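You operate a simulated robot arm through the tools that you are given. There is no shell and no other tool.

The job below is to be done with a simulated robot arm. You get a single attempt, and the scene is never put back.

JOB
Mix cream with the paint that the card names and paint the orange dish's white fill.
Fine: one dab of each in saucer 59, mixed with the red brush; rinse it in the clear glass and put all back. Set down upright: what you pick out, white tube.

Only the result counts: the job must be done as asked and must still hold three seconds after the hand-in. Knocking over, shifting, dropping, spilling or breaking anything else fails it.

ROBOT AND FRAMES
A 6-joint arm with a two-finger parallel gripper, fixed in place. Base frame: the origin is at the foot of the arm, x ahead of it, y to its left, z up. Units: cm, degrees, N and s.
With the tool pointing down near the work surface it reaches from about 58 to 94 cm from the base axis. Its first joint turns from -149.0 to 149.0 degrees. Payload 3.43 kg.
The tool frame sits at the grasp point between the pads (the TCP): z along the fingers, y along the line on which they close. The tips reach 3.4 cm beyond it. Largest opening 12.8 cm; finger width 2.4, thickness 1.2; the body of the gripper, 4.8 by 13 cm, starts 9.6 cm behind the TCP.
Orientation is that of the tool frame in the base frame, as a unit quaternion [x, y, z, w]. With the fingers straight down and closing along the base's y, the tool's x points along the base's -x, its y along +y and its z along -z.

CONTROLS
- The arm moves only by the tool step_arm. Its argument "plan" is a list of rows, each a list of 7 numbers: the shift along the base's x, y, z in cm, then the turn, a rotation vector about the base's x, y, z in degrees, then the gripper command, from -1 (shut) to 1 (fully open), values between in proportion. In form: [[tx, ty, tz, ax, ay, az, jaw], ...]. A call has 1 to 20 rows; each row is the pose to reach, as a shift and turn from the pose commanded when the call began. A row lasts 0.2 s, in which the tool goes at most 5 cm and 8.6 degrees; a call with a longer step from one row to the next is refused whole, and so is a gripper value outside its range. A pose out of reach is approached as far as the arm can. The call stops where the force on the tool passes 40 N (or 10 N more than at its start, if that is more) or the arm is blocked; 0.2 s more then pass. The fingers move at their own pace (about 10.8 cm/s each) and stop on an object; they squeeze with about 24 N. The grip force told is the motor's: it shows also when the fingers shut on nothing. Time passes only in rows, and 0.2 s behind the last, so rows that repeat a pose let the fingers close. It gives the time, the measured TCP pose, the force on the tool (base axes), the opening and the grip force at its end, in the units of the frame above (readings bear some noise), with the torque about the TCP (base axes, N m) and any sound that the robot's microphone picked up.
- Cameras (640 x 400 px; columns grow to the right, rows downward): "scene" is fixed at [22.63, 49.71, 137.21]; the picture's right is [-0.57, -0.82, 0.00], its down [-0.47, 0.32, -0.82] and it looks along [0.68, -0.47, -0.57] (base axes); focal length 350 px, centre (320, 200). "wrist" rides on the gripper at [7.6, -1.1, -16] in the tool frame; the picture's right is [0.15, 0.99, 0.00], its down [-0.88, 0.13, -0.46] and it looks along [-0.45, 0.07, 0.89] (tool axes); focal length 234 px, centre (320, 200). There is no depth. A picture from a camera that has moved, and an enlarged one, comes with that camera's place and axes in the base frame and with its lens. The place of the scene camera against the robot may be out by one fixed shift of up to 1.2 cm in any direction.
- snapshot(camera): a new picture of that camera. The clock stands still meanwhile.
- move_column(by): slides the trunk up (or, below 0, down) by that many cm; the arm rides with it, the base frame stays. It gives what a move gives, with no picture.
- zoom(camera, box): a new picture of the part [left, top, right, bottom] of that camera's present view, enlarged. The clock stands still meanwhile.
- finish_job(): hands the job in; it is judged then, once.

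Nothing tells you positions but the pictures and the camera data. Unless the task says otherwise, let go and move clear before handing in.

The tools are called as name(argument=value, ...) on one line, values as JSON. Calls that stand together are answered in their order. step_arm: Moves the arm, as the interface text tells. Its arguments: {"type":"object","properties":{"plan":{"type":"array","items":{"type":"array","items":{"type":"number"}}}},"required":["plan"]} The other tools are called the same way: move_column (by) slides the trunk up or down; snapshot (camera) takes a picture; zoom (camera, box) takes an enlarged picture of a part of a camera's view; finish_job () hands the job in.

At the start:

```text
time: 0.0
tool_pos: [65.1, 8.33, 108.71]
tcp_rot: [0.0, 1.0, 0.001, 0.011]
contact_force: [58.3, 8.8, -109.1]
torque: [-1.35, 0.63, -0.67]
grip_width: 12.8
finger_force: 0.1
trunk travel left (down, up): [-62.5, 8.5]
```

scene: 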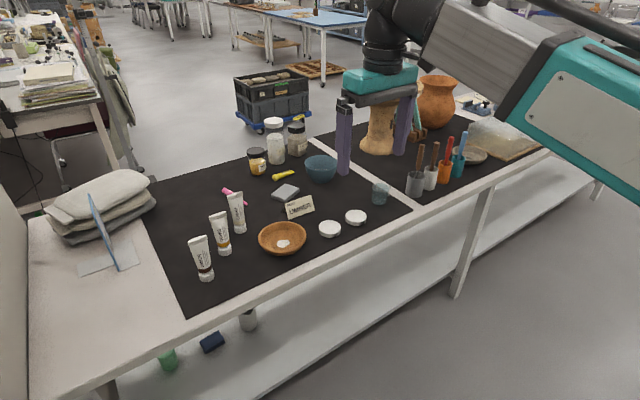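
wrist: 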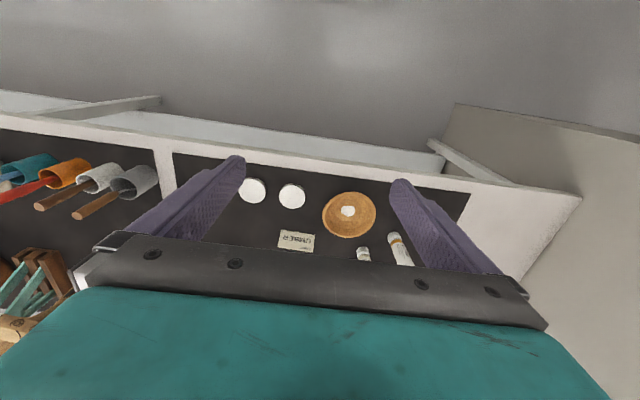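

I see a table with tubes, jars, saucers, a card reading something like "UMBER", brushes in cups and a glass. I'll take enlarged pictures to identify everything before moving.

zoom(camera="scene", box=[170, 170, 330, 290])

zoom(camera="scene", box=[300, 170, 420, 250])

zoom(camera="scene", box=[390, 110, 550, 220])

zoom(camera="scene", box=[230, 110, 350, 200])

zoom(camera="wrist", box=[220, 160, 440, 290])

```text
3.33 times, centred on (250, 230) of scene
camera zoom: at [22.63, 49.71, 137.21], right [-0.57, -0.82, 0.0], down [-0.47, 0.32, -0.82], along [0.68, -0.47, -0.57], focal length 1168 px, centre (553, 100)
```

zoom: 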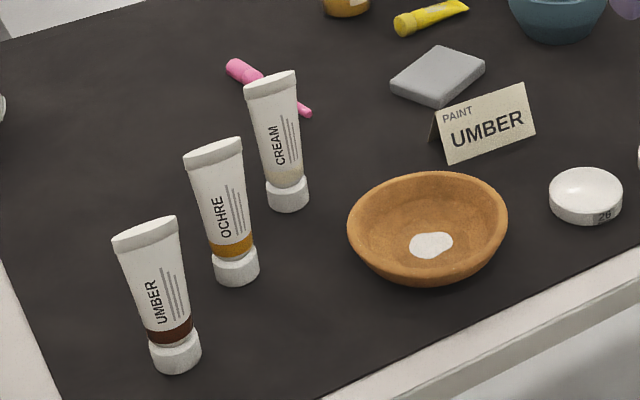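

```text
5.00 times, centred on (360, 210) of scene
camera zoom: at [22.63, 49.71, 137.21], right [-0.57, -0.82, 0.0], down [-0.47, 0.32, -0.82], along [0.68, -0.47, -0.57], focal length 1751 px, centre (120, 150)
```

zoom: 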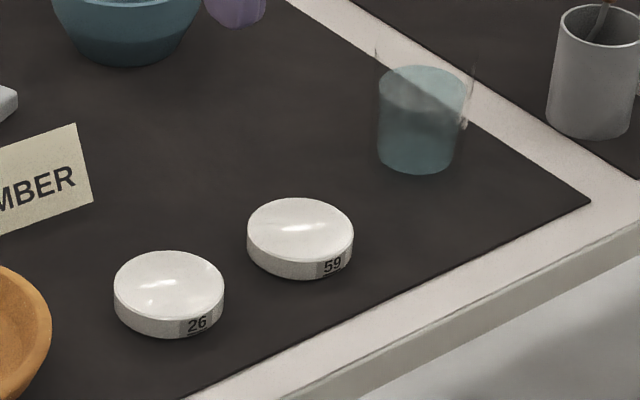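

```text
3.64 times, centred on (470, 165) of scene
camera zoom: at [22.63, 49.71, 137.21], right [-0.57, -0.82, 0.0], down [-0.47, 0.32, -0.82], along [0.68, -0.47, -0.57], focal length 1274 px, centre (-226, 327)
```

zoom: 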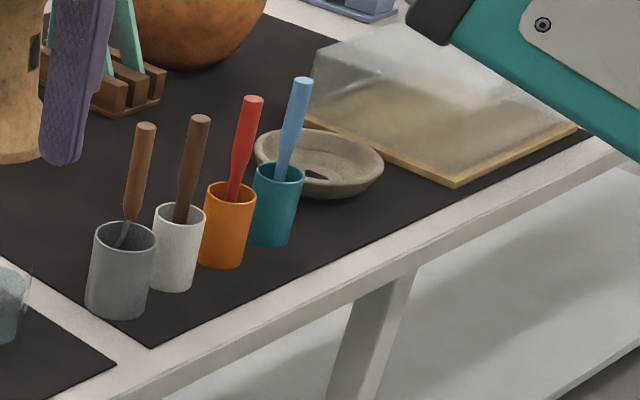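

```text
4.44 times, centred on (290, 155) of scene
camera zoom: at [22.63, 49.71, 137.21], right [-0.57, -0.82, 0.0], down [-0.47, 0.32, -0.82], along [0.68, -0.47, -0.57], focal length 1557 px, centre (453, 400)
```

zoom: 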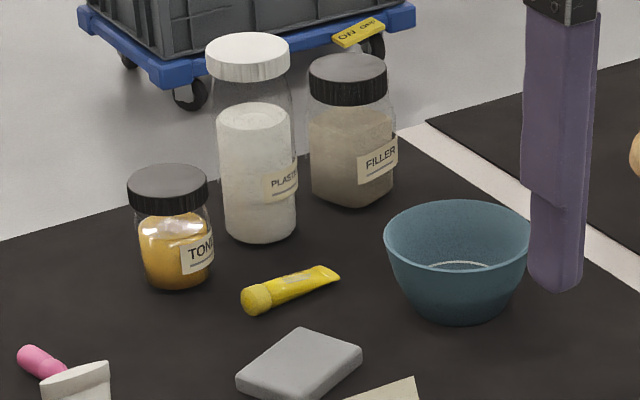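

```text
2.91 times, centred on (330, 225) of wrist
camera zoom: at [57.1, 7.12, 124.67], right [-0.15, 0.99, 0.0], down [0.87, 0.13, 0.47], along [0.47, 0.07, -0.88], focal length 681 px, centre (291, 127)
```

zoom: 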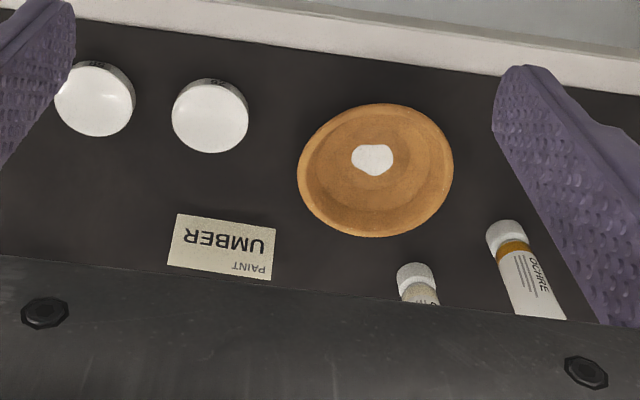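

The card says UMBER, so I need the cream and umber tubes. Saucer 59 is near (83, -5), the white tubes near (86–98, 24–38), and the red brush is in the orange cup near (84, -45). I'll make a small test move to check the force reading.

step_arm(plan=[[0, 0, 0, 0, 0, 0, 1], [0, 0, 1, 0, 0, 0, 1], [0, 0, 2, 0, 0, 0, 1]])

```text
time: 0.8
tool_pos: [65.78, 8.4, 110.62]
tcp_rot: [0.001, 1.0, 0.003, 0.025]
contact_force: [17.4, 1.7, -26.4]
torque: [-0.23, 0.62, -0.12]
grip_width: 12.79
finger_force: 0.2
trunk travel left (down, up): [-62.5, 8.5]
stopped in row 3: the force on the tool passed its limit at 143 N (the readings are from after the stop); the commanded pose is now the measured one
```

The force looks like start-up settling. I'll hold still and read again.

step_arm(plan=[[0, 0, 0, 0, 0, 0, 1], [0, 0, 0, 0, 0, 0, 1], [0, 0, 0, 0, 0, 0, 1]])

snapshot(camera="scene")

```text
time: 1.2
tool_pos: [65.93, 8.42, 110.57]
tcp_rot: [0.001, 1.0, 0.003, 0.027]
contact_force: [8.2, 1.1, -11.2]
torque: [-0.11, 0.34, -0.07]
grip_width: 12.79
finger_force: 0.1
trunk travel left (down, up): [-62.5, 8.5]
stopped in row 2: the force on the tool passed its limit at 42 N (the readings are from after the stop); the commanded pose is now the measured one
```

```text
taken
```

scene: 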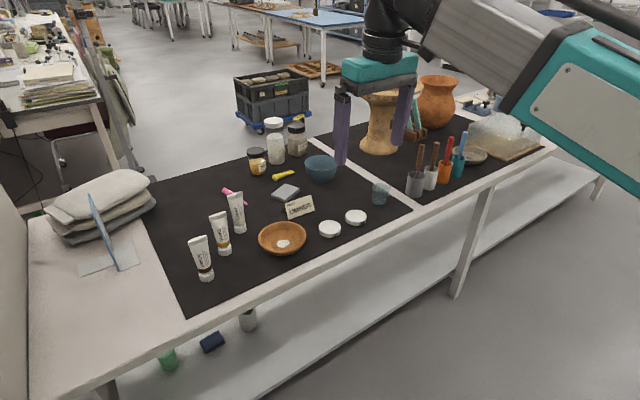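

It still drifts; perhaps the arm starts folded tightly. I'll hold again and then move gently outward.

step_arm(plan=[[0, 0, 0, 0, 0, 0, 1], [0, 0, 0, 0, 0, 0, 1], [0, 0, 0, 0, 0, 0, 1], [0, 0, 0, 0, 0, 0, 1]])

```text
time: 2.2
tool_pos: [65.83, 8.46, 110.5]
tcp_rot: [0.001, 1.0, 0.003, 0.025]
contact_force: [13.4, 1.7, -24.2]
torque: [-0.3, 0.19, -0.15]
grip_width: 12.81
finger_force: 0.0
trunk travel left (down, up): [-62.5, 8.5]
```

step_arm(plan=[[1.5, 0, 0, 0, 0, 0, 1], [3, 0, 0, 0, 0, 0, 1], [5, 0, 0, 0, 0, 0, 1], [5, 0, 0, 0, 0, 0, 1]])

```text
time: 3.2
tool_pos: [70.88, 8.37, 110.46]
tcp_rot: [0.001, 1.0, 0.003, 0.024]
contact_force: [0.0, -0.2, 0.1]
torque: [-0.04, 0.01, 0.04]
grip_width: 12.78
finger_force: 0.1
trunk travel left (down, up): [-62.5, 8.5]
```

The force is zero now, so the start was near the arm's inner limit. I'll straighten the tilt and look with the wrist camera from both sides.

step_arm(plan=[[0, 4, 0, 0, 1.5, 0, 1], [0, 9, 0, 0, 2.7, 0, 1], [0, 14, 0, 0, 2.7, 0, 1], [0, 18, 0, 0, 2.7, 0, 1], [0, 18, 0, 0, 2.7, 0, 1]])

snapshot(camera="wrist")

```text
time: 3.8
tool_pos: [71.14, 14.15, 110.64]
tcp_rot: [-0.003, 1.0, 0.003, 0.013]
contact_force: [0.5, -0.6, -0.3]
torque: [0.12, 0.04, 0.04]
grip_width: 12.79
finger_force: 0.0
trunk travel left (down, up): [-62.5, 8.5]
stopped in row 2: the force on the tool passed its limit at 58 N (the readings are from after the stop); the commanded pose is now the measured one
```

```text
taken
camera wrist: at [62.96, 12.73, 126.42], right [-0.15, 0.99, 0.0], down [0.87, 0.13, 0.48], along [0.47, 0.07, -0.88], focal length 234 px, centre (320, 200)
```

wrist: 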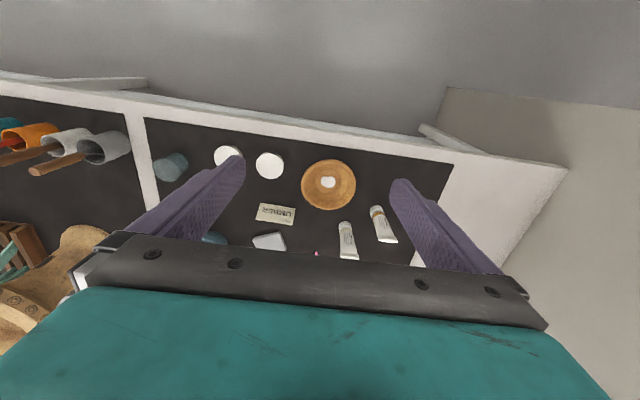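

Fast starts trip the force limit, so I'll ramp speeds. I'll lower the trunk a little and then take closer wrist views.

move_column(by=-12)

step_arm(plan=[[0, 0.5, 0, 0, 0, 0, 1], [0, 2, 0, 0, 0.5, 0, 1], [0, 4, 0, 0, 1, 0, 1], [0, 7, 0, 0, 1.5, 0, 1], [0, 10, 0, 0, 1.5, 0, 1], [0, 12.5, 0, 0, 1.5, 0, 1], [0, 14, 0, 0, 1.5, 0, 1], [0, 14.5, 0, 0, 1.5, 0, 1]])

snapshot(camera="wrist")

```text
time: 5.3
tool_pos: [70.93, 14.09, 98.48]
tcp_rot: [-0.002, 1.0, 0.003, 0.012]
contact_force: [0.5, -0.5, -2.0]
torque: [0.02, 0.01, 0.04]
grip_width: 12.82
finger_force: 0.1
trunk travel left (down, up): [-50.5, 20.5]
```

```text
time: 6.0
tool_pos: [71.09, 16.67, 98.64]
tcp_rot: [-0.005, 1.0, 0.002, 0.012]
contact_force: [4.0, 3.8, -7.3]
torque: [-0.48, 0.06, -0.24]
grip_width: 12.8
finger_force: 0.1
trunk travel left (down, up): [-50.5, 20.5]
stopped in row 3: the force on the tool passed its limit at 46 N (the readings are from after the stop); the commanded pose is now the measured one
```

```text
taken
camera wrist: at [63.16, 15.39, 114.45], right [-0.16, 0.99, 0.0], down [0.87, 0.14, 0.48], along [0.47, 0.08, -0.88], focal length 234 px, centre (320, 200)
```

wrist: 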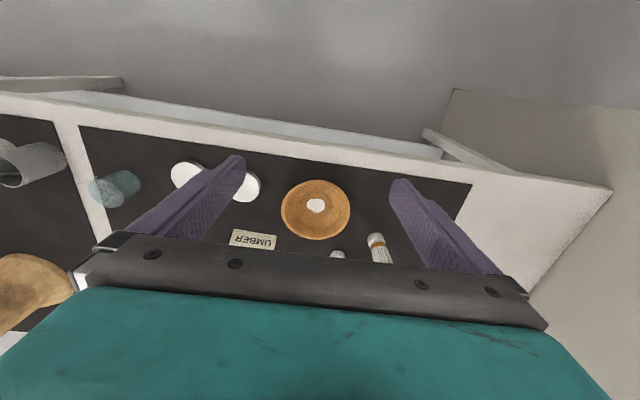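

Moving in +y trips the force guard; I'll test slowly with the hand turning along with the arm's azimuth.

step_arm(plan=[[0, 0.3, 0, 0, 0, 0, 1], [0, 0.8, 0, 0, 0, 1, 1], [0, 1.5, 0, 0, 0, 2, 1], [0, 2.3, 0, 0, 0, 3, 1], [0, 3.2, 0, 0, 0, 4, 1], [0, 4.2, 0, 0, 0, 4, 1], [0, 5, 0, 0, 0, 4, 1], [0, 5, 0, 0, 0, 4, 1]])

```text
time: 7.8
tool_pos: [71.06, 21.78, 98.67]
tcp_rot: [-0.04, 0.999, 0.004, 0.01]
contact_force: [0.3, -0.4, -0.7]
torque: [-0.02, 0.01, 0.01]
grip_width: 12.82
finger_force: 0.0
trunk travel left (down, up): [-50.5, 20.5]
```

Slow moves work. I'll move outward toward the tubes for a view and to test speed and reach.

step_arm(plan=[[0.4, 0, 0, 0, 0, 0, 1], [1.2, 0, 0, 0, 0, 0, 1], [2.4, 0, 0, 0, 0, 0, 1], [4, 0, 0, 0, 0, 0, 1], [5.8, 0, 0, 0, 0, 0, 1], [7.6, 0, 0, 0, 0, 0, 1], [9, 0, 0, 0, 0, 0, 1], [9.8, 0, 0, 0, 0, 0, 1], [10, 0, 0, 0, 0, 0, 1]])

snapshot(camera="wrist")

snapshot(camera="scene")

```text
time: 9.8
tool_pos: [81.1, 21.81, 98.8]
tcp_rot: [-0.04, 0.999, 0.003, 0.01]
contact_force: [-0.8, 0.1, -0.1]
torque: [0.02, 0.0, 0.01]
grip_width: 12.8
finger_force: 0.0
trunk travel left (down, up): [-50.5, 20.5]
```

```text
taken
camera wrist: at [73.3, 19.92, 114.6], right [-0.23, 0.97, 0.0], down [0.86, 0.2, 0.47], along [0.46, 0.11, -0.88], focal length 234 px, centre (320, 200)
```

wrist: 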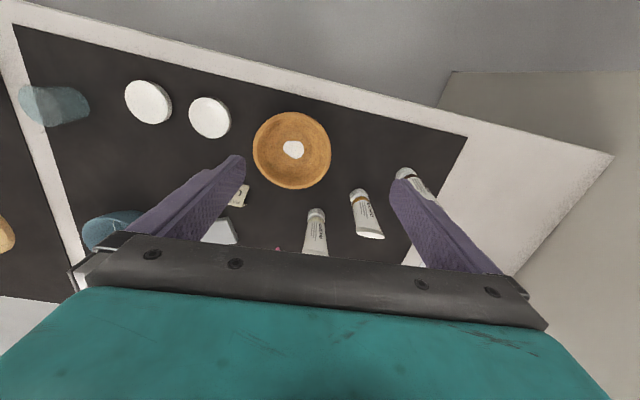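

```text
taken
```

scene: 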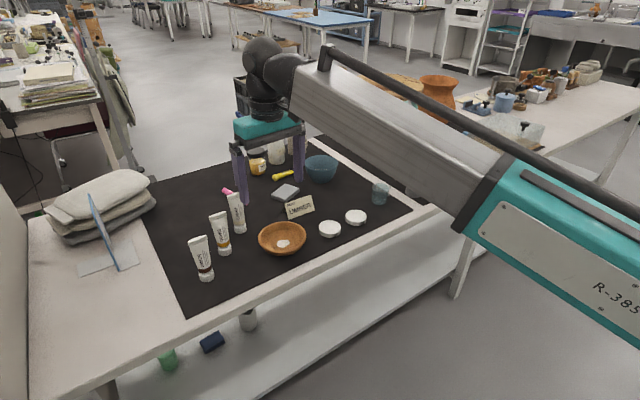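

zoom(camera="wrist", box=[230, 100, 450, 260])

zoom(camera="scene", box=[180, 180, 260, 290])

zoom(camera="wrist", box=[0, 60, 240, 210])

```text
2.50 times, centred on (340, 180) of wrist
camera zoom: at [73.3, 19.92, 114.6], right [-0.23, 0.97, 0.0], down [0.86, 0.2, 0.47], along [0.46, 0.11, -0.88], focal length 585 px, centre (270, 250)
```

zoom: 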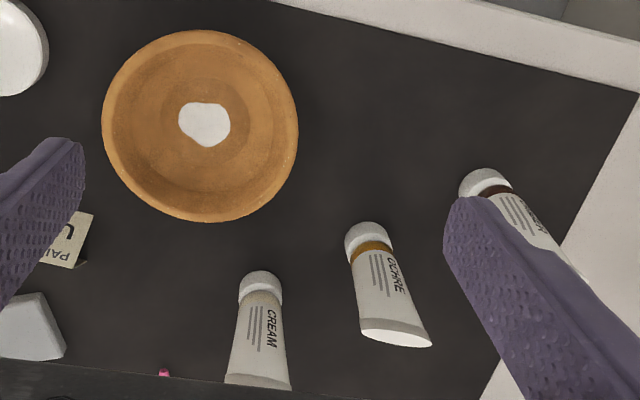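

```text
3.64 times, centred on (220, 235) of scene
camera zoom: at [22.63, 49.71, 137.21], right [-0.57, -0.82, 0.0], down [-0.47, 0.32, -0.82], along [0.68, -0.47, -0.57], focal length 1274 px, centre (684, 73)
```

zoom: 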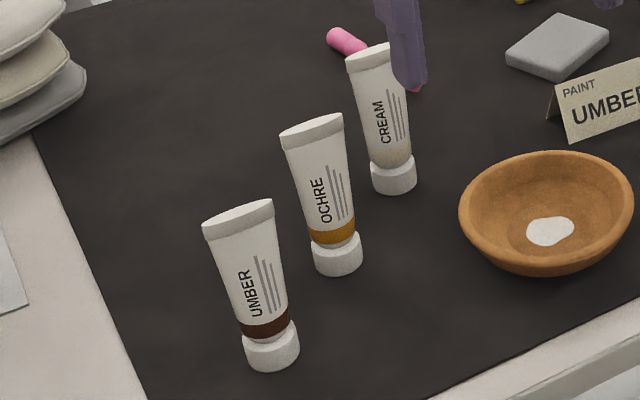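

```text
2.67 times, centred on (120, 135) of wrist
camera zoom: at [73.3, 19.92, 114.6], right [-0.23, 0.97, 0.0], down [0.86, 0.2, 0.47], along [0.46, 0.11, -0.88], focal length 624 px, centre (853, 373)
```

zoom: 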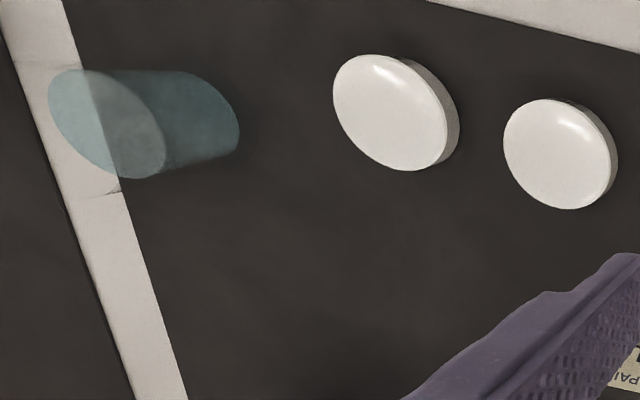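

Triangulating both cameras puts the table surface at about z=75.2. The tubes stand about 12 cm tall at about: cream (96.4, 25), ochre (90.7, 31.7), umber (84.7, 38.7). Cream is beyond vertical-tool reach, so I'll tilt the fingers outward and look at it.

step_arm(plan=[[0, 0, 0, 0.1, -0.7, 0, 0.6], [0, 0, 0, 0.3, -2, 0, 0.3], [0, 0, 0, 0.6, -4, 1, 0.1], [0, 0, 0, 0.9, -7, 2, 0.1], [0, 0, 0, 1.3, -10, 3, 0.1], [0, 0, 0, 1.8, -13, 3.4, 0.1], [0, 0, 0, 2.2, -16, 3.4, 0.1], [0, 0, 0, 2.7, -19, 3.4, 0.1], [0, 0, 0, 3.1, -22, 3.4, 0.1], [0, 0, 0, 3.5, -25, 3.4, 0.1], [0, 0, 0, 3.9, -28, 3.4, 0.1], [0, 0, 0, 4.2, -30, 3.4, 0.1], [0, 0, 0, 4.4, -31.5, 3.4, 0.1], [0, 0, 0, 4.5, -32, 3.4, 0.1], [0, 0, 0, 4.5, -32, 3.4, 0.1]])

snapshot(camera="wrist")

snapshot(camera="scene")

```text
time: 13.0
tool_pos: [81.12, 21.83, 98.63]
tcp_rot: [-0.069, 0.955, 0.032, 0.287]
contact_force: [0.1, 0.5, 0.2]
torque: [0.01, 0.02, -0.01]
grip_width: 7.07
finger_force: 0.0
trunk travel left (down, up): [-50.5, 20.5]
```

```text
taken
camera wrist: at [66.25, 18.18, 107.77], right [-0.27, 0.96, -0.06], down [0.46, 0.18, 0.87], along [0.85, 0.2, -0.49], focal length 234 px, centre (320, 200)
```

wrist: 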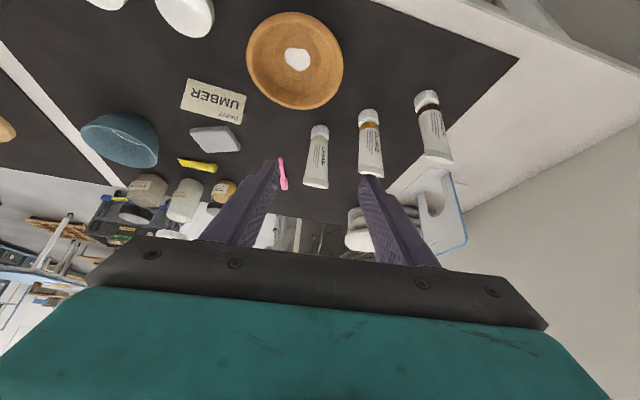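

```text
taken
```

scene: 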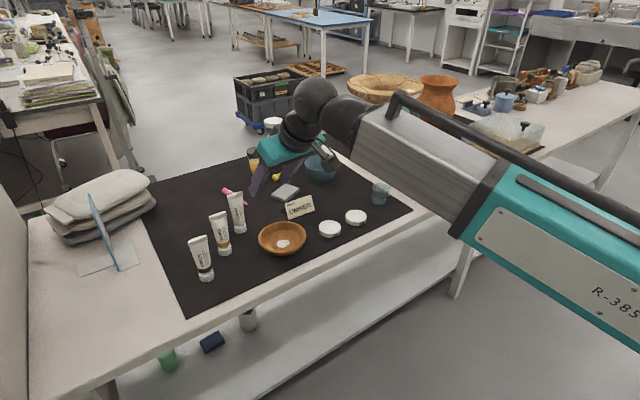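

zoom(camera="wrist", box=[280, 70, 480, 200])

```text
3.08 times, centred on (380, 135) of wrist
camera zoom: at [66.25, 18.18, 107.77], right [-0.27, 0.96, -0.06], down [0.46, 0.18, 0.87], along [0.85, 0.2, -0.49], focal length 720 px, centre (135, 400)
```

zoom: 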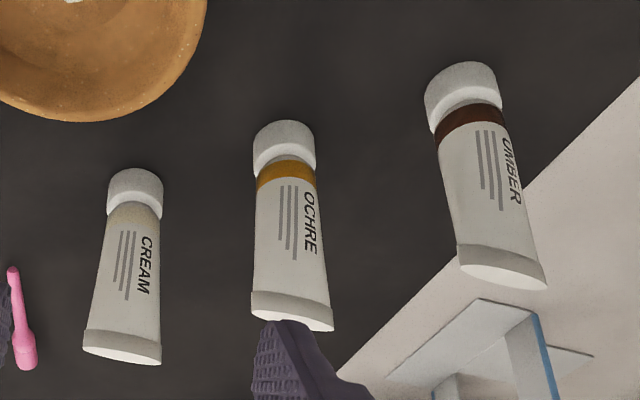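

The tubes are clear now: cream (96.6, 24.7), ochre (90.8, 31.3), umber (84.9, 38.1), tops at z of about 87.5, crimps along y. I'll square the yaw and move above the cream tube.

step_arm(plan=[[0.3, 0.1, 0, 0, 0, -0.5, 0.0], [1.1, 0.3, -0.3, 0, 0, -1.5, -0.03], [2.5, 0.5, -0.6, 0, 0, -3, -0.03], [4.2, 0.8, -1, 0, 0, -4.5, -0.03], [6, 1.1, -1.4, 0, 0, -5.5, -0.03], [7.8, 1.5, -1.8, 0, 0, -6.5, -0.03], [9.6, 1.8, -2.2, 0, 0, -6.5, -0.03], [11.4, 2.1, -2.6, 0, 0, -6.5, -0.03], [13, 2.4, -3, 0, 0, -6.5, -0.03], [14.4, 2.7, -3.4, 0, 0, -6.5, -0.03], [15.2, 2.85, -3.6, 0, 0, -6.5, -0.03], [15.5, 2.9, -3.6, 0, 0, -6.5, -0.03], [15.5, 2.9, -3.6, 0, 0, -6.5, -0.03]])

snapshot(camera="wrist")

zoom(camera="scene", box=[160, 130, 320, 290])

```text
time: 15.8
tool_pos: [96.76, 24.73, 94.89]
tcp_rot: [-0.015, 0.957, 0.015, 0.288]
contact_force: [0.5, -1.1, -0.4]
torque: [-0.01, 0.01, -0.01]
grip_width: 6.18
finger_force: 0.0
trunk travel left (down, up): [-50.5, 20.5]
```

```text
taken
camera wrist: at [81.5, 22.8, 104.15], right [-0.16, 0.99, -0.06], down [0.48, 0.13, 0.87], along [0.86, 0.11, -0.49], focal length 234 px, centre (320, 200)
```

wrist: 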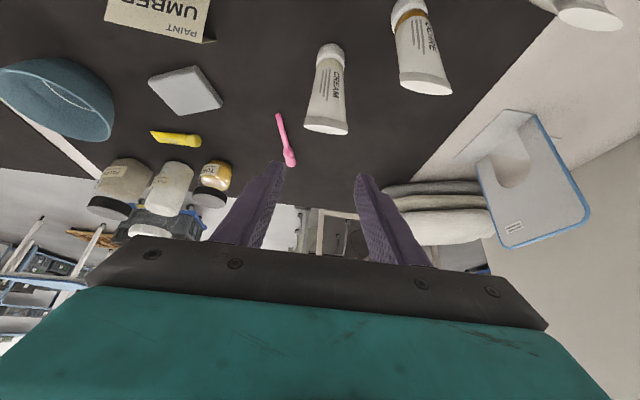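

```text
2.50 times, centred on (240, 210) of scene
camera zoom: at [22.63, 49.71, 137.21], right [-0.57, -0.82, 0.0], down [-0.47, 0.32, -0.82], along [0.68, -0.47, -0.57], focal length 876 px, centre (520, 175)
```

zoom: 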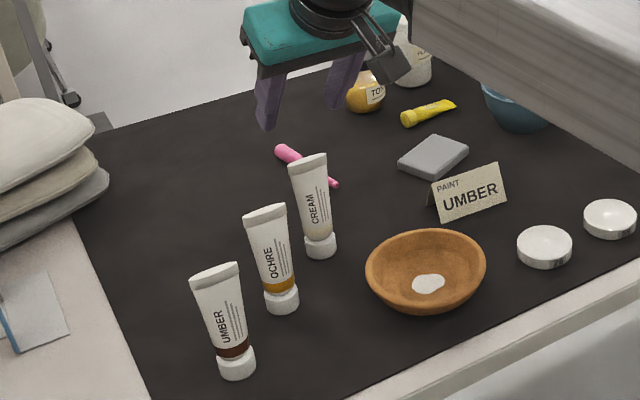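

The cream tube is centred at (96.6, 24.85) and the fingers straddle it. I'll descend straight down.

step_arm(plan=[[0, 0, -0.3, 0, 0, 0, -0.03], [-0.1, 0.1, -1, 0, 0, 0, -0.03], [-0.1, 0.1, -2.2, 0, 0, 0, -0.03], [-0.1, 0.1, -3.6, 0, 0, 0, -0.03], [-0.1, 0.1, -5, 0, 0, 0, -0.03], [-0.1, 0.1, -6.2, 0, 0, 0, -0.03], [-0.1, 0.1, -7, 0, 0, 0, -0.03], [-0.1, 0.1, -7, 0, 0, 0, -0.03]])

snapshot(camera="wrist")

zoom(camera="scene", box=[180, 160, 280, 270])

```text
time: 17.6
tool_pos: [96.46, 24.85, 87.93]
tcp_rot: [-0.014, 0.957, 0.015, 0.288]
contact_force: [0.7, 0.9, -0.8]
torque: [-0.01, -0.01, 0.0]
grip_width: 6.23
finger_force: 0.0
trunk travel left (down, up): [-50.5, 20.5]
```

```text
taken
camera wrist: at [81.34, 22.9, 97.07], right [-0.16, 0.99, -0.06], down [0.48, 0.13, 0.87], along [0.86, 0.11, -0.49], focal length 234 px, centre (320, 200)
```

wrist: 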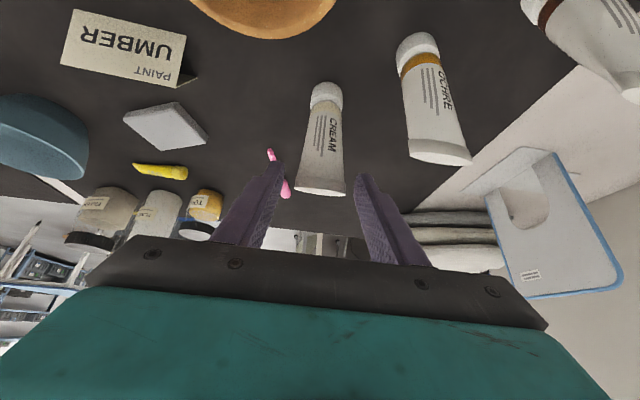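

```text
3.64 times, centred on (230, 215) of scene
camera zoom: at [22.63, 49.71, 137.21], right [-0.57, -0.82, 0.0], down [-0.47, 0.32, -0.82], along [0.68, -0.47, -0.57], focal length 1274 px, centre (647, 146)
```

zoom: 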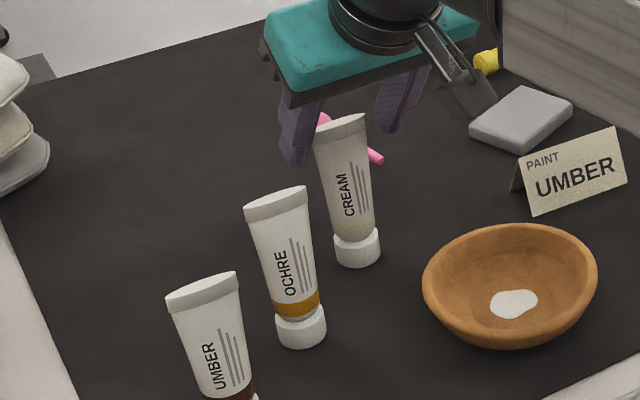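

step_arm(plan=[[0, 0, -0.4, 0, 0, 0, -0.03], [0, 0, -1.4, 0, 0, 0, -0.03], [0, 0, -2.6, 0, 0, 0, -0.03], [0, 0, -3.8, 0, 0, 0, -0.03], [0, 0, -4.8, 0, 0, 0, -0.03], [0, 0, -5.3, 0, 0, 0, -0.03], [0, 0, -5.3, 0, 0, 0, -0.03]])

snapshot(camera="wrist")

zoom(camera="scene", box=[180, 160, 280, 270])

```text
time: 19.2
tool_pos: [96.58, 24.76, 82.77]
tcp_rot: [-0.014, 0.957, 0.016, 0.288]
contact_force: [-0.2, 0.9, -0.2]
torque: [-0.02, 0.02, -0.02]
grip_width: 6.23
finger_force: 0.1
trunk travel left (down, up): [-50.5, 20.5]
```

```text
taken
camera wrist: at [81.41, 22.83, 91.91], right [-0.16, 0.99, -0.06], down [0.48, 0.13, 0.87], along [0.86, 0.11, -0.49], focal length 234 px, centre (320, 200)
```

wrist: 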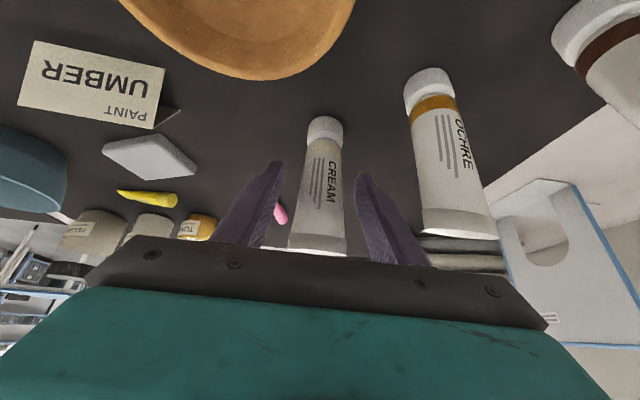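

```text
3.64 times, centred on (230, 215) of scene
camera zoom: at [22.63, 49.71, 137.21], right [-0.57, -0.82, 0.0], down [-0.47, 0.32, -0.82], along [0.68, -0.47, -0.57], focal length 1274 px, centre (647, 146)
```

zoom: 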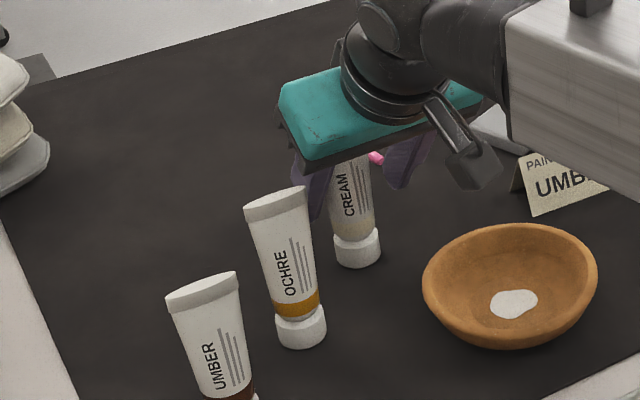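

The tube is between the fingers. I'll close gradually and watch the grip force, in case a hard squeeze dispenses paint.

step_arm(plan=[[0, 0, 0, 0, 0, 0, -0.2], [0, 0, 0, 0, 0, 0, -0.25], [0, 0, 0, 0, 0, 0, -0.3], [0, 0, 0, 0, 0, 0, -0.33], [0, 0, 0, 0, 0, 0, -0.36], [0, 0, 0, 0, 0, 0, -0.36]])

```text
time: 20.6
tool_pos: [96.55, 24.81, 82.62]
tcp_rot: [-0.015, 0.957, 0.015, 0.288]
contact_force: [-0.3, -0.5, 0.2]
torque: [0.0, -0.04, 0.0]
grip_width: 4.13
finger_force: 0.4
trunk travel left (down, up): [-50.5, 20.5]
```

step_arm(plan=[[0, 0, 0, 0, 0, 0, -0.4], [0, 0, 0, 0, 0, 0, -0.42], [0, 0, 0, 0, 0, 0, -0.44], [0, 0, 0, 0, 0, 0, -0.44]])

snapshot(camera="wrist")

```text
time: 21.6
tool_pos: [96.57, 24.77, 82.73]
tcp_rot: [-0.014, 0.957, 0.015, 0.288]
contact_force: [-0.6, 0.3, -0.1]
torque: [0.03, -0.02, -0.01]
grip_width: 3.7
finger_force: 23.9
trunk travel left (down, up): [-50.5, 20.5]
```

```text
taken
camera wrist: at [81.4, 22.83, 91.92], right [-0.16, 0.99, -0.06], down [0.48, 0.13, 0.87], along [0.86, 0.11, -0.49], focal length 234 px, centre (320, 200)
```

wrist: 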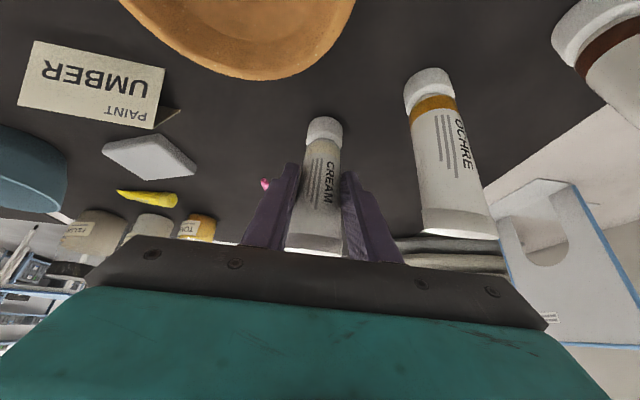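

The tube is gripped at 3.7 cm wide with about 24 N. I'll lift it slowly.

step_arm(plan=[[0, 0, 0.2, 0, 0, 0, -0.6], [0, 0, 0.7, 0, 0, 0, -0.6], [0, 0, 1.5, 0, 0, 0, -0.6], [0, 0, 2.5, 0, 0, 0, -0.6], [0, 0, 3.8, 0, 0, 0, -0.6], [0, 0, 5.2, 0, 0, 0, -0.6], [0, 0, 6.8, 0, 0, 0, -0.6], [0, 0, 8.4, 0, 0, 0, -0.6], [0, 0, 10, 0, 0, 0, -0.6], [0, 0, 11.4, 0, 0, 0, -0.6], [0, 0, 12.4, 0, 0, 0, -0.6], [0, 0, 13, 0, 0, 0, -0.6], [0, 0, 13, 0, 0, 0, -0.6]])

snapshot(camera="wrist")

zoom(camera="scene", box=[180, 130, 280, 270])

```text
time: 24.4
tool_pos: [96.66, 24.81, 95.8]
tcp_rot: [-0.014, 0.958, 0.015, 0.288]
contact_force: [-0.4, -0.6, -1.4]
torque: [-0.01, 0.0, -0.01]
grip_width: 3.62
finger_force: 23.5
trunk travel left (down, up): [-50.5, 20.5]
```

```text
taken
camera wrist: at [81.49, 22.91, 104.94], right [-0.16, 0.99, -0.06], down [0.48, 0.13, 0.87], along [0.86, 0.11, -0.49], focal length 234 px, centre (320, 200)
```

wrist: 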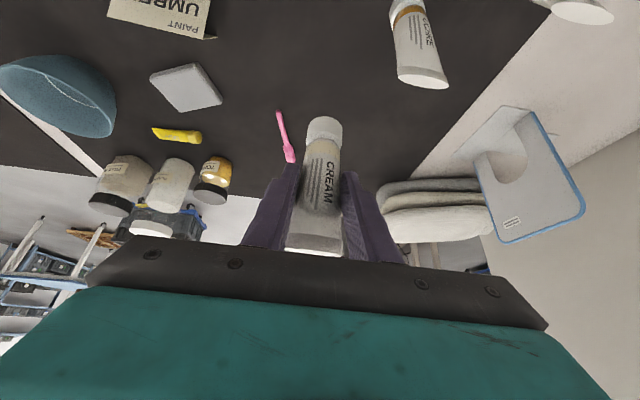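

```text
2.86 times, centred on (230, 200) of scene
camera zoom: at [22.63, 49.71, 137.21], right [-0.57, -0.82, 0.0], down [-0.47, 0.32, -0.82], along [0.68, -0.47, -0.57], focal length 1001 px, centre (577, 200)
```

zoom: 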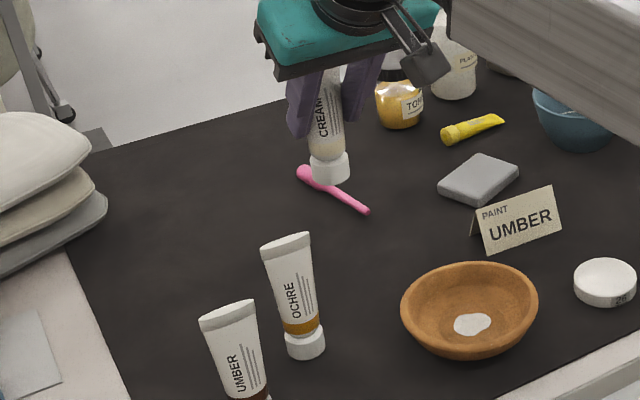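

The cream tube is up and still upright; its cap bottom is about 7.5 cm below the TCP. I'll carry it over to saucer 59.

step_arm(plan=[[-0.14, -0.3, 0, 0, 0, 0, -0.6], [-0.41, -0.9, 0, 0, 0, 0, -0.6], [-0.95, -2.1, 0, 0, 0, 0, -0.6], [-1.6, -3.5, 0, 0, 0, 0, -0.6], [-2.4, -5.3, 0, 0, 0, 0, -0.6], [-3.3, -7.1, 0, 0, 0, 0, -0.6], [-4.2, -9.1, 0, 0, 0, 0, -0.6], [-5.2, -11.2, 0, 0, 0, 0, -0.6], [-6.1, -13.3, 0, 0, 0, 0, -0.6], [-7.1, -15.3, 0, 0, 0, 0, -0.6], [-8, -17.4, 0, 0, 0, 0, -0.6], [-9, -19.5, 0, 0, 0, 0, -0.6], [-9.9, -21.5, 0, 0, 0, 0, -0.6], [-10.9, -23.6, 0, 0, 0, 0, -0.6], [-11.7, -25.4, 0, 0, 0, 0, -0.6], [-12.4, -26.8, 0, 0, 0, 0, -0.6], [-12.9, -28, 0, 0, 0, 0, -0.6], [-13.3, -28.9, 0, 0, 0, 0, -0.6], [-13.6, -29.5, 0, 0, 0, 0, -0.6], [-13.6, -29.5, 0, 0, 0, 0, -0.6]])

snapshot(camera="wrist")

snapshot(camera="scene")

```text
time: 28.6
tool_pos: [82.91, -4.85, 95.67]
tcp_rot: [-0.014, 0.957, 0.015, 0.288]
contact_force: [0.6, -0.1, -1.4]
torque: [-0.02, 0.03, -0.01]
grip_width: 3.68
finger_force: 23.9
trunk travel left (down, up): [-50.5, 20.5]
```

```text
taken
camera wrist: at [67.77, -6.69, 104.86], right [-0.16, 0.99, -0.06], down [0.48, 0.13, 0.87], along [0.86, 0.11, -0.49], focal length 234 px, centre (320, 200)
```

wrist: 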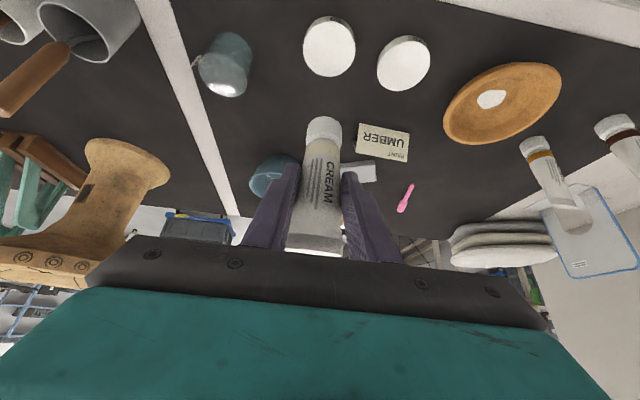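

```text
taken
```

scene: 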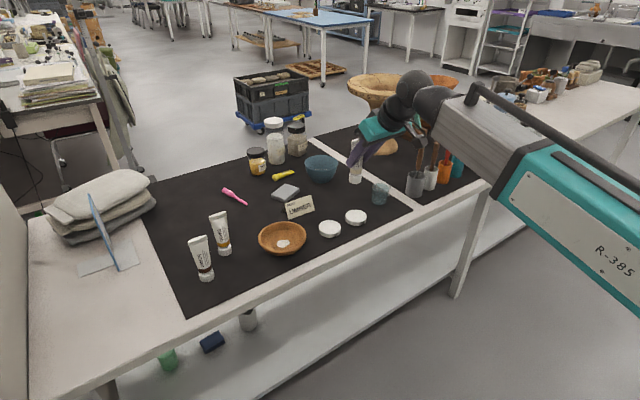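

Saucer 59 is centred near (82.5, -4.9), under the tube. I'll lower until the cap is about 2 cm above it and look.

step_arm(plan=[[0, 0, -0.3, 0, 0, 0, -0.6], [-0.1, 0, -1, 0, 0, 0, -0.6], [-0.2, 0, -2.2, 0, 0, 0, -0.6], [-0.3, 0, -3.6, 0, 0, 0, -0.6], [-0.4, 0, -5, 0, 0, 0, -0.6], [-0.4, 0, -6.4, 0, 0, 0, -0.6], [-0.4, 0, -7.8, 0, 0, 0, -0.6], [-0.4, 0, -9, 0, 0, 0, -0.6], [-0.4, 0, -9.7, 0, 0, 0, -0.6], [-0.4, 0, -9.9, 0, 0, 0, -0.6], [-0.4, 0, -9.9, 0, 0, 0, -0.6]])

snapshot(camera="wrist")

zoom(camera="scene", box=[290, 150, 430, 250])

```text
time: 31.0
tool_pos: [82.51, -4.59, 85.74]
tcp_rot: [-0.014, 0.958, 0.015, 0.288]
contact_force: [0.0, 0.5, 0.1]
torque: [-0.02, 0.0, 0.02]
grip_width: 3.64
finger_force: 23.9
trunk travel left (down, up): [-50.5, 20.5]
```

```text
taken
camera wrist: at [67.37, -6.59, 94.9], right [-0.16, 0.99, -0.06], down [0.48, 0.13, 0.87], along [0.86, 0.11, -0.49], focal length 234 px, centre (320, 200)
```

wrist: 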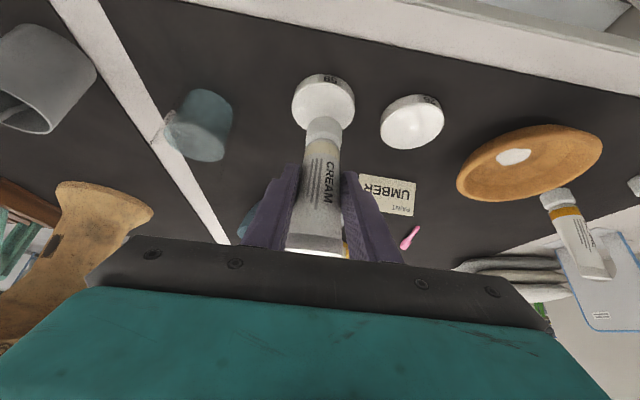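

```text
4.00 times, centred on (360, 200) of scene
camera zoom: at [22.63, 49.71, 137.21], right [-0.57, -0.82, 0.0], down [-0.47, 0.32, -0.82], along [0.68, -0.47, -0.57], focal length 1401 px, centre (160, 200)
```

zoom: 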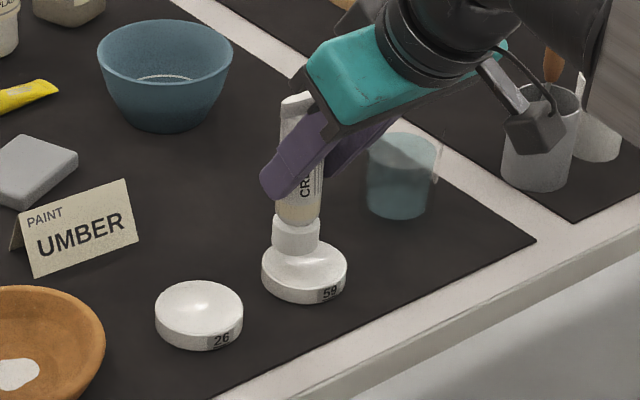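

The tube is over the saucer, slightly to +y. I'll nudge it and lower further gently.

step_arm(plan=[[0, -0.1, -0.1, 0, 0, 0, -0.6], [0, -0.3, -0.4, 0, 0, 0, -0.6], [0, -0.35, -0.7, 0, 0, 0, -0.6], [0, -0.35, -0.9, 0, 0, 0, -0.6], [0, -0.35, -0.9, 0, 0, 0, -0.6]])

zoom(camera="scene", box=[310, 170, 400, 240])

zoom(camera="wrist", box=[250, 50, 410, 180])

```text
time: 32.2
tool_pos: [82.6, -5.03, 84.89]
tcp_rot: [-0.014, 0.958, 0.014, 0.287]
contact_force: [0.4, 0.2, -0.5]
torque: [-0.01, -0.01, 0.03]
grip_width: 3.66
finger_force: 24.4
trunk travel left (down, up): [-50.5, 20.5]
```

```text
5.71 times, centred on (355, 205) of scene
camera zoom: at [22.63, 49.71, 137.21], right [-0.57, -0.82, 0.0], down [-0.47, 0.32, -0.82], along [0.68, -0.47, -0.57], focal length 2002 px, centre (120, 171)
```

zoom: 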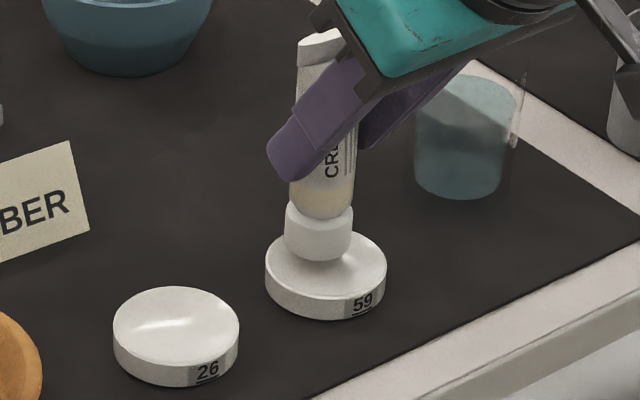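

```text
3.08 times, centred on (330, 115) of wrist
camera zoom: at [67.41, -6.97, 94.11], right [-0.16, 0.99, -0.06], down [0.48, 0.13, 0.87], along [0.86, 0.11, -0.49], focal length 720 px, centre (289, 462)
```

zoom: 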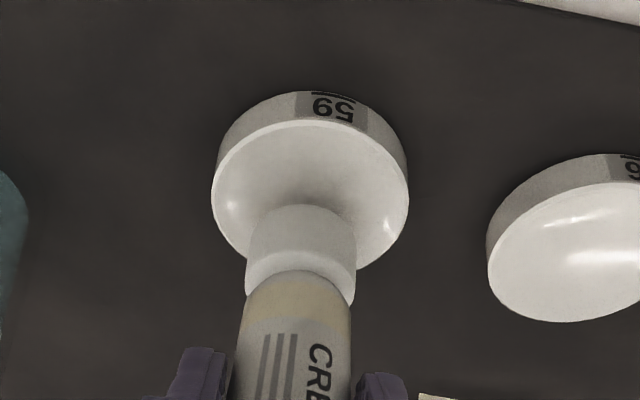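

Still no dab visible; the cap is about 1 cm above the saucer. I'll lower slowly in small steps.

step_arm(plan=[[0, 0, -0.1, 0, 0, 0, -0.6], [0, 0, -0.3, 0, 0, 0, -0.6], [0, 0, -0.5, 0, 0, 0, -0.6], [0, 0, -0.5, 0, 0, 0, -0.6]])

zoom(camera="wrist", box=[250, 50, 410, 180])

zoom(camera="scene", box=[330, 190, 380, 230])

```text
time: 33.2
tool_pos: [82.58, -4.92, 84.39]
tcp_rot: [-0.014, 0.958, 0.014, 0.287]
contact_force: [-0.1, 0.5, -1.1]
torque: [-0.01, 0.01, 0.01]
grip_width: 3.66
finger_force: 24.3
trunk travel left (down, up): [-50.5, 20.5]
```

```text
3.08 times, centred on (330, 115) of wrist
camera zoom: at [67.36, -6.97, 93.6], right [-0.16, 0.99, -0.06], down [0.48, 0.13, 0.87], along [0.86, 0.11, -0.49], focal length 720 px, centre (289, 462)
```

zoom: 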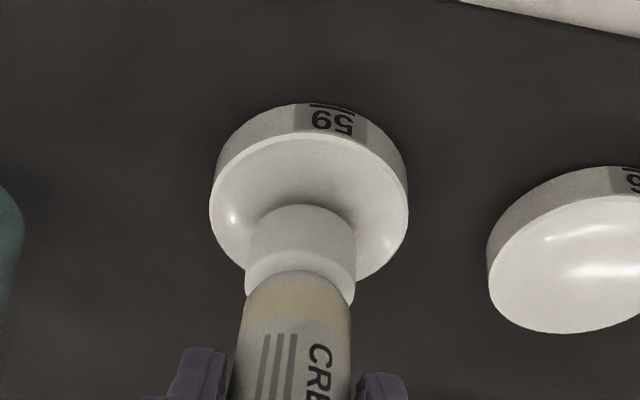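

```text
10.00 times, centred on (355, 210) of scene
camera zoom: at [22.63, 49.71, 137.21], right [-0.57, -0.82, 0.0], down [-0.47, 0.32, -0.82], along [0.68, -0.47, -0.57], focal length 3503 px, centre (-30, 100)
```

zoom: 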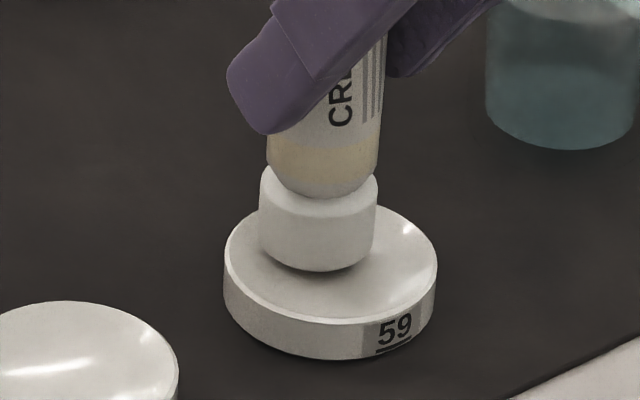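

step_arm(plan=[[0, 0, -0.1, 0, 0, 0, -0.6], [0, 0, -0.2, 0, 0, 0, -0.6], [0, 0, -0.3, 0, 0, 0, -0.6], [0, 0, -0.3, 0, 0, 0, -0.6]])

zoom(camera="wrist", box=[250, 50, 410, 180])

```text
time: 34.2
tool_pos: [82.55, -5.09, 84.29]
tcp_rot: [-0.014, 0.957, 0.014, 0.29]
contact_force: [1.4, -0.9, 6.4]
torque: [-0.16, -0.15, -0.04]
grip_width: 3.6
finger_force: 24.3
trunk travel left (down, up): [-50.5, 20.5]
```

```text
3.08 times, centred on (330, 115) of wrist
camera zoom: at [67.36, -6.97, 93.33], right [-0.16, 0.99, -0.06], down [0.48, 0.13, 0.87], along [0.87, 0.11, -0.49], focal length 720 px, centre (289, 462)
```

zoom: 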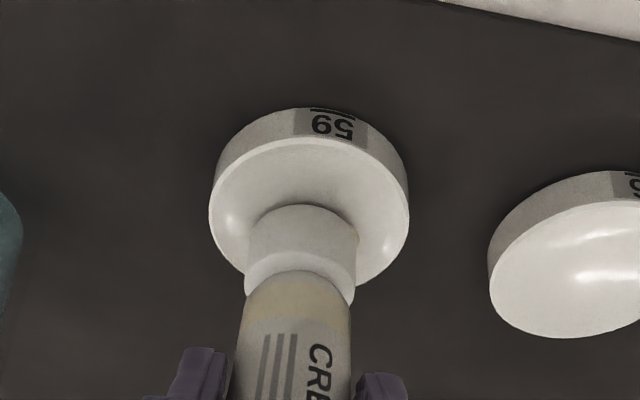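

The cap has touched the saucer (6 N). I'll lift a little and look for a dab.

step_arm(plan=[[0, 0, 0.2, 0, 0, 0, -0.6], [0, 0, 0.8, 0, 0, 0, -0.6], [0, 0, 1.8, 0, 0, 0, -0.6], [0, 0, 2.8, 0, 0, 0, -0.6], [0, 0, 3.2, 0, 0, 0, -0.6], [0, 0, 3.2, 0, 0, 0, -0.6]])

zoom(camera="wrist", box=[250, 30, 410, 160])

zoom(camera="scene", box=[320, 170, 390, 230])

```text
time: 35.6
tool_pos: [82.46, -5.05, 87.15]
tcp_rot: [-0.014, 0.958, 0.014, 0.287]
contact_force: [0.1, -0.5, -0.7]
torque: [0.02, 0.03, -0.01]
grip_width: 3.62
finger_force: 24.5
trunk travel left (down, up): [-50.5, 20.5]
```

```text
3.08 times, centred on (330, 95) of wrist
camera zoom: at [67.34, -6.97, 96.41], right [-0.16, 0.99, -0.06], down [0.48, 0.13, 0.87], along [0.86, 0.11, -0.49], focal length 720 px, centre (289, 523)
```

zoom: 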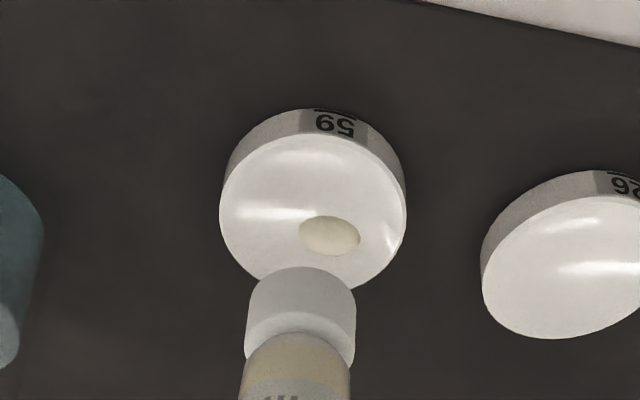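

```text
6.67 times, centred on (355, 200) of scene
camera zoom: at [22.63, 49.71, 137.21], right [-0.57, -0.82, 0.0], down [-0.47, 0.32, -0.82], along [0.68, -0.47, -0.57], focal length 2335 px, centre (87, 200)
```

zoom: 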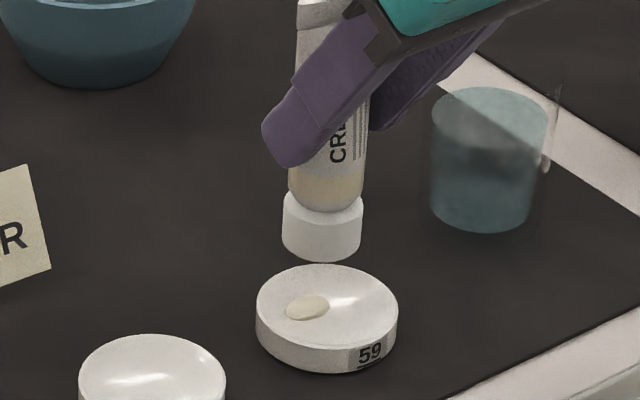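

One cream dab landed in saucer 59. Now I'll carry the tube back to its original spot, lifting first.

step_arm(plan=[[0, 0, 0.3, 0, 0, 0, -0.6], [0, 0, 1.1, 0, 0, 0, -0.6], [0, 0, 2.4, 0, 0, 0, -0.6], [0, 0, 4, 0, 0, 0, -0.6], [0, 0, 5.6, 0, 0, 0, -0.6], [0, 0, 7, 0, 0, 0, -0.6], [0, 0, 8, 0, 0, 0, -0.6], [0, 0, 8.4, 0, 0, 0, -0.6], [0, 0, 8.4, 0, 0, 0, -0.6]])

step_arm(plan=[[0.14, 0.3, 0, 0, 0, 0, -0.6], [0.41, 0.9, 0, 0, 0, 0, -0.6], [0.95, 2.1, 0, 0, 0, 0, -0.6], [1.6, 3.5, 0, 0, 0, 0, -0.6], [2.4, 5.3, 0, 0, 0, 0, -0.6], [3.3, 7.1, 0, 0, 0, 0, -0.6], [4.3, 9.1, 0, 0, 0, 0, -0.6], [5.3, 11.3, 0, 0, 0, 0, -0.6], [6.3, 13.4, 0, 0, 0, 0, -0.6], [7.3, 15.5, 0, 0, 0, 0, -0.6], [8.2, 17.5, 0, 0, 0, 0, -0.6], [9.2, 19.7, 0, 0, 0, 0, -0.6], [10.2, 21.8, 0, 0, 0, 0, -0.6], [11.2, 23.9, 0, 0, 0, 0, -0.6], [12.1, 25.7, 0, 0, 0, 0, -0.6], [12.8, 27.2, 0, 0, 0, 0, -0.6], [13.3, 28.4, 0, 0, 0, 0, -0.6], [13.7, 29.3, 0, 0, 0, 0, -0.6], [14, 29.85, 0, 0, 0, 0, -0.6], [14, 29.85, 0, 0, 0, 0, -0.6]])

zoom(camera="scene", box=[180, 130, 280, 270])

```text
time: 37.6
tool_pos: [82.37, -4.99, 95.62]
tcp_rot: [-0.015, 0.957, 0.016, 0.288]
contact_force: [0.4, 0.1, -0.3]
torque: [0.04, 0.0, -0.01]
grip_width: 3.63
finger_force: 24.2
trunk travel left (down, up): [-50.5, 20.5]
```

```text
time: 41.8
tool_pos: [96.41, 24.71, 95.64]
tcp_rot: [-0.015, 0.957, 0.015, 0.288]
contact_force: [0.9, 0.1, -0.2]
torque: [-0.03, 0.02, 0.0]
grip_width: 3.64
finger_force: 23.9
trunk travel left (down, up): [-50.5, 20.5]
```

```text
2.86 times, centred on (230, 200) of scene
camera zoom: at [22.63, 49.71, 137.21], right [-0.57, -0.82, 0.0], down [-0.47, 0.32, -0.82], along [0.68, -0.47, -0.57], focal length 1001 px, centre (577, 200)
```

zoom: 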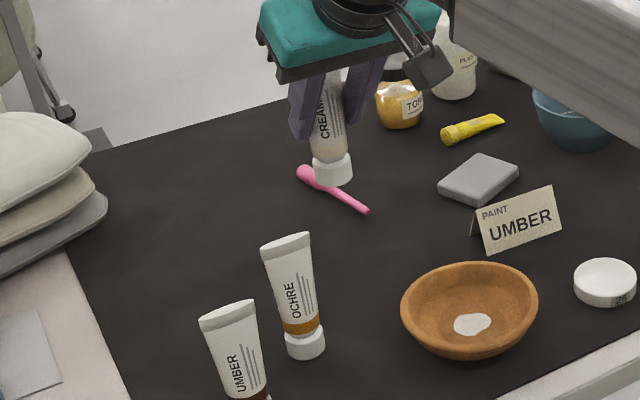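

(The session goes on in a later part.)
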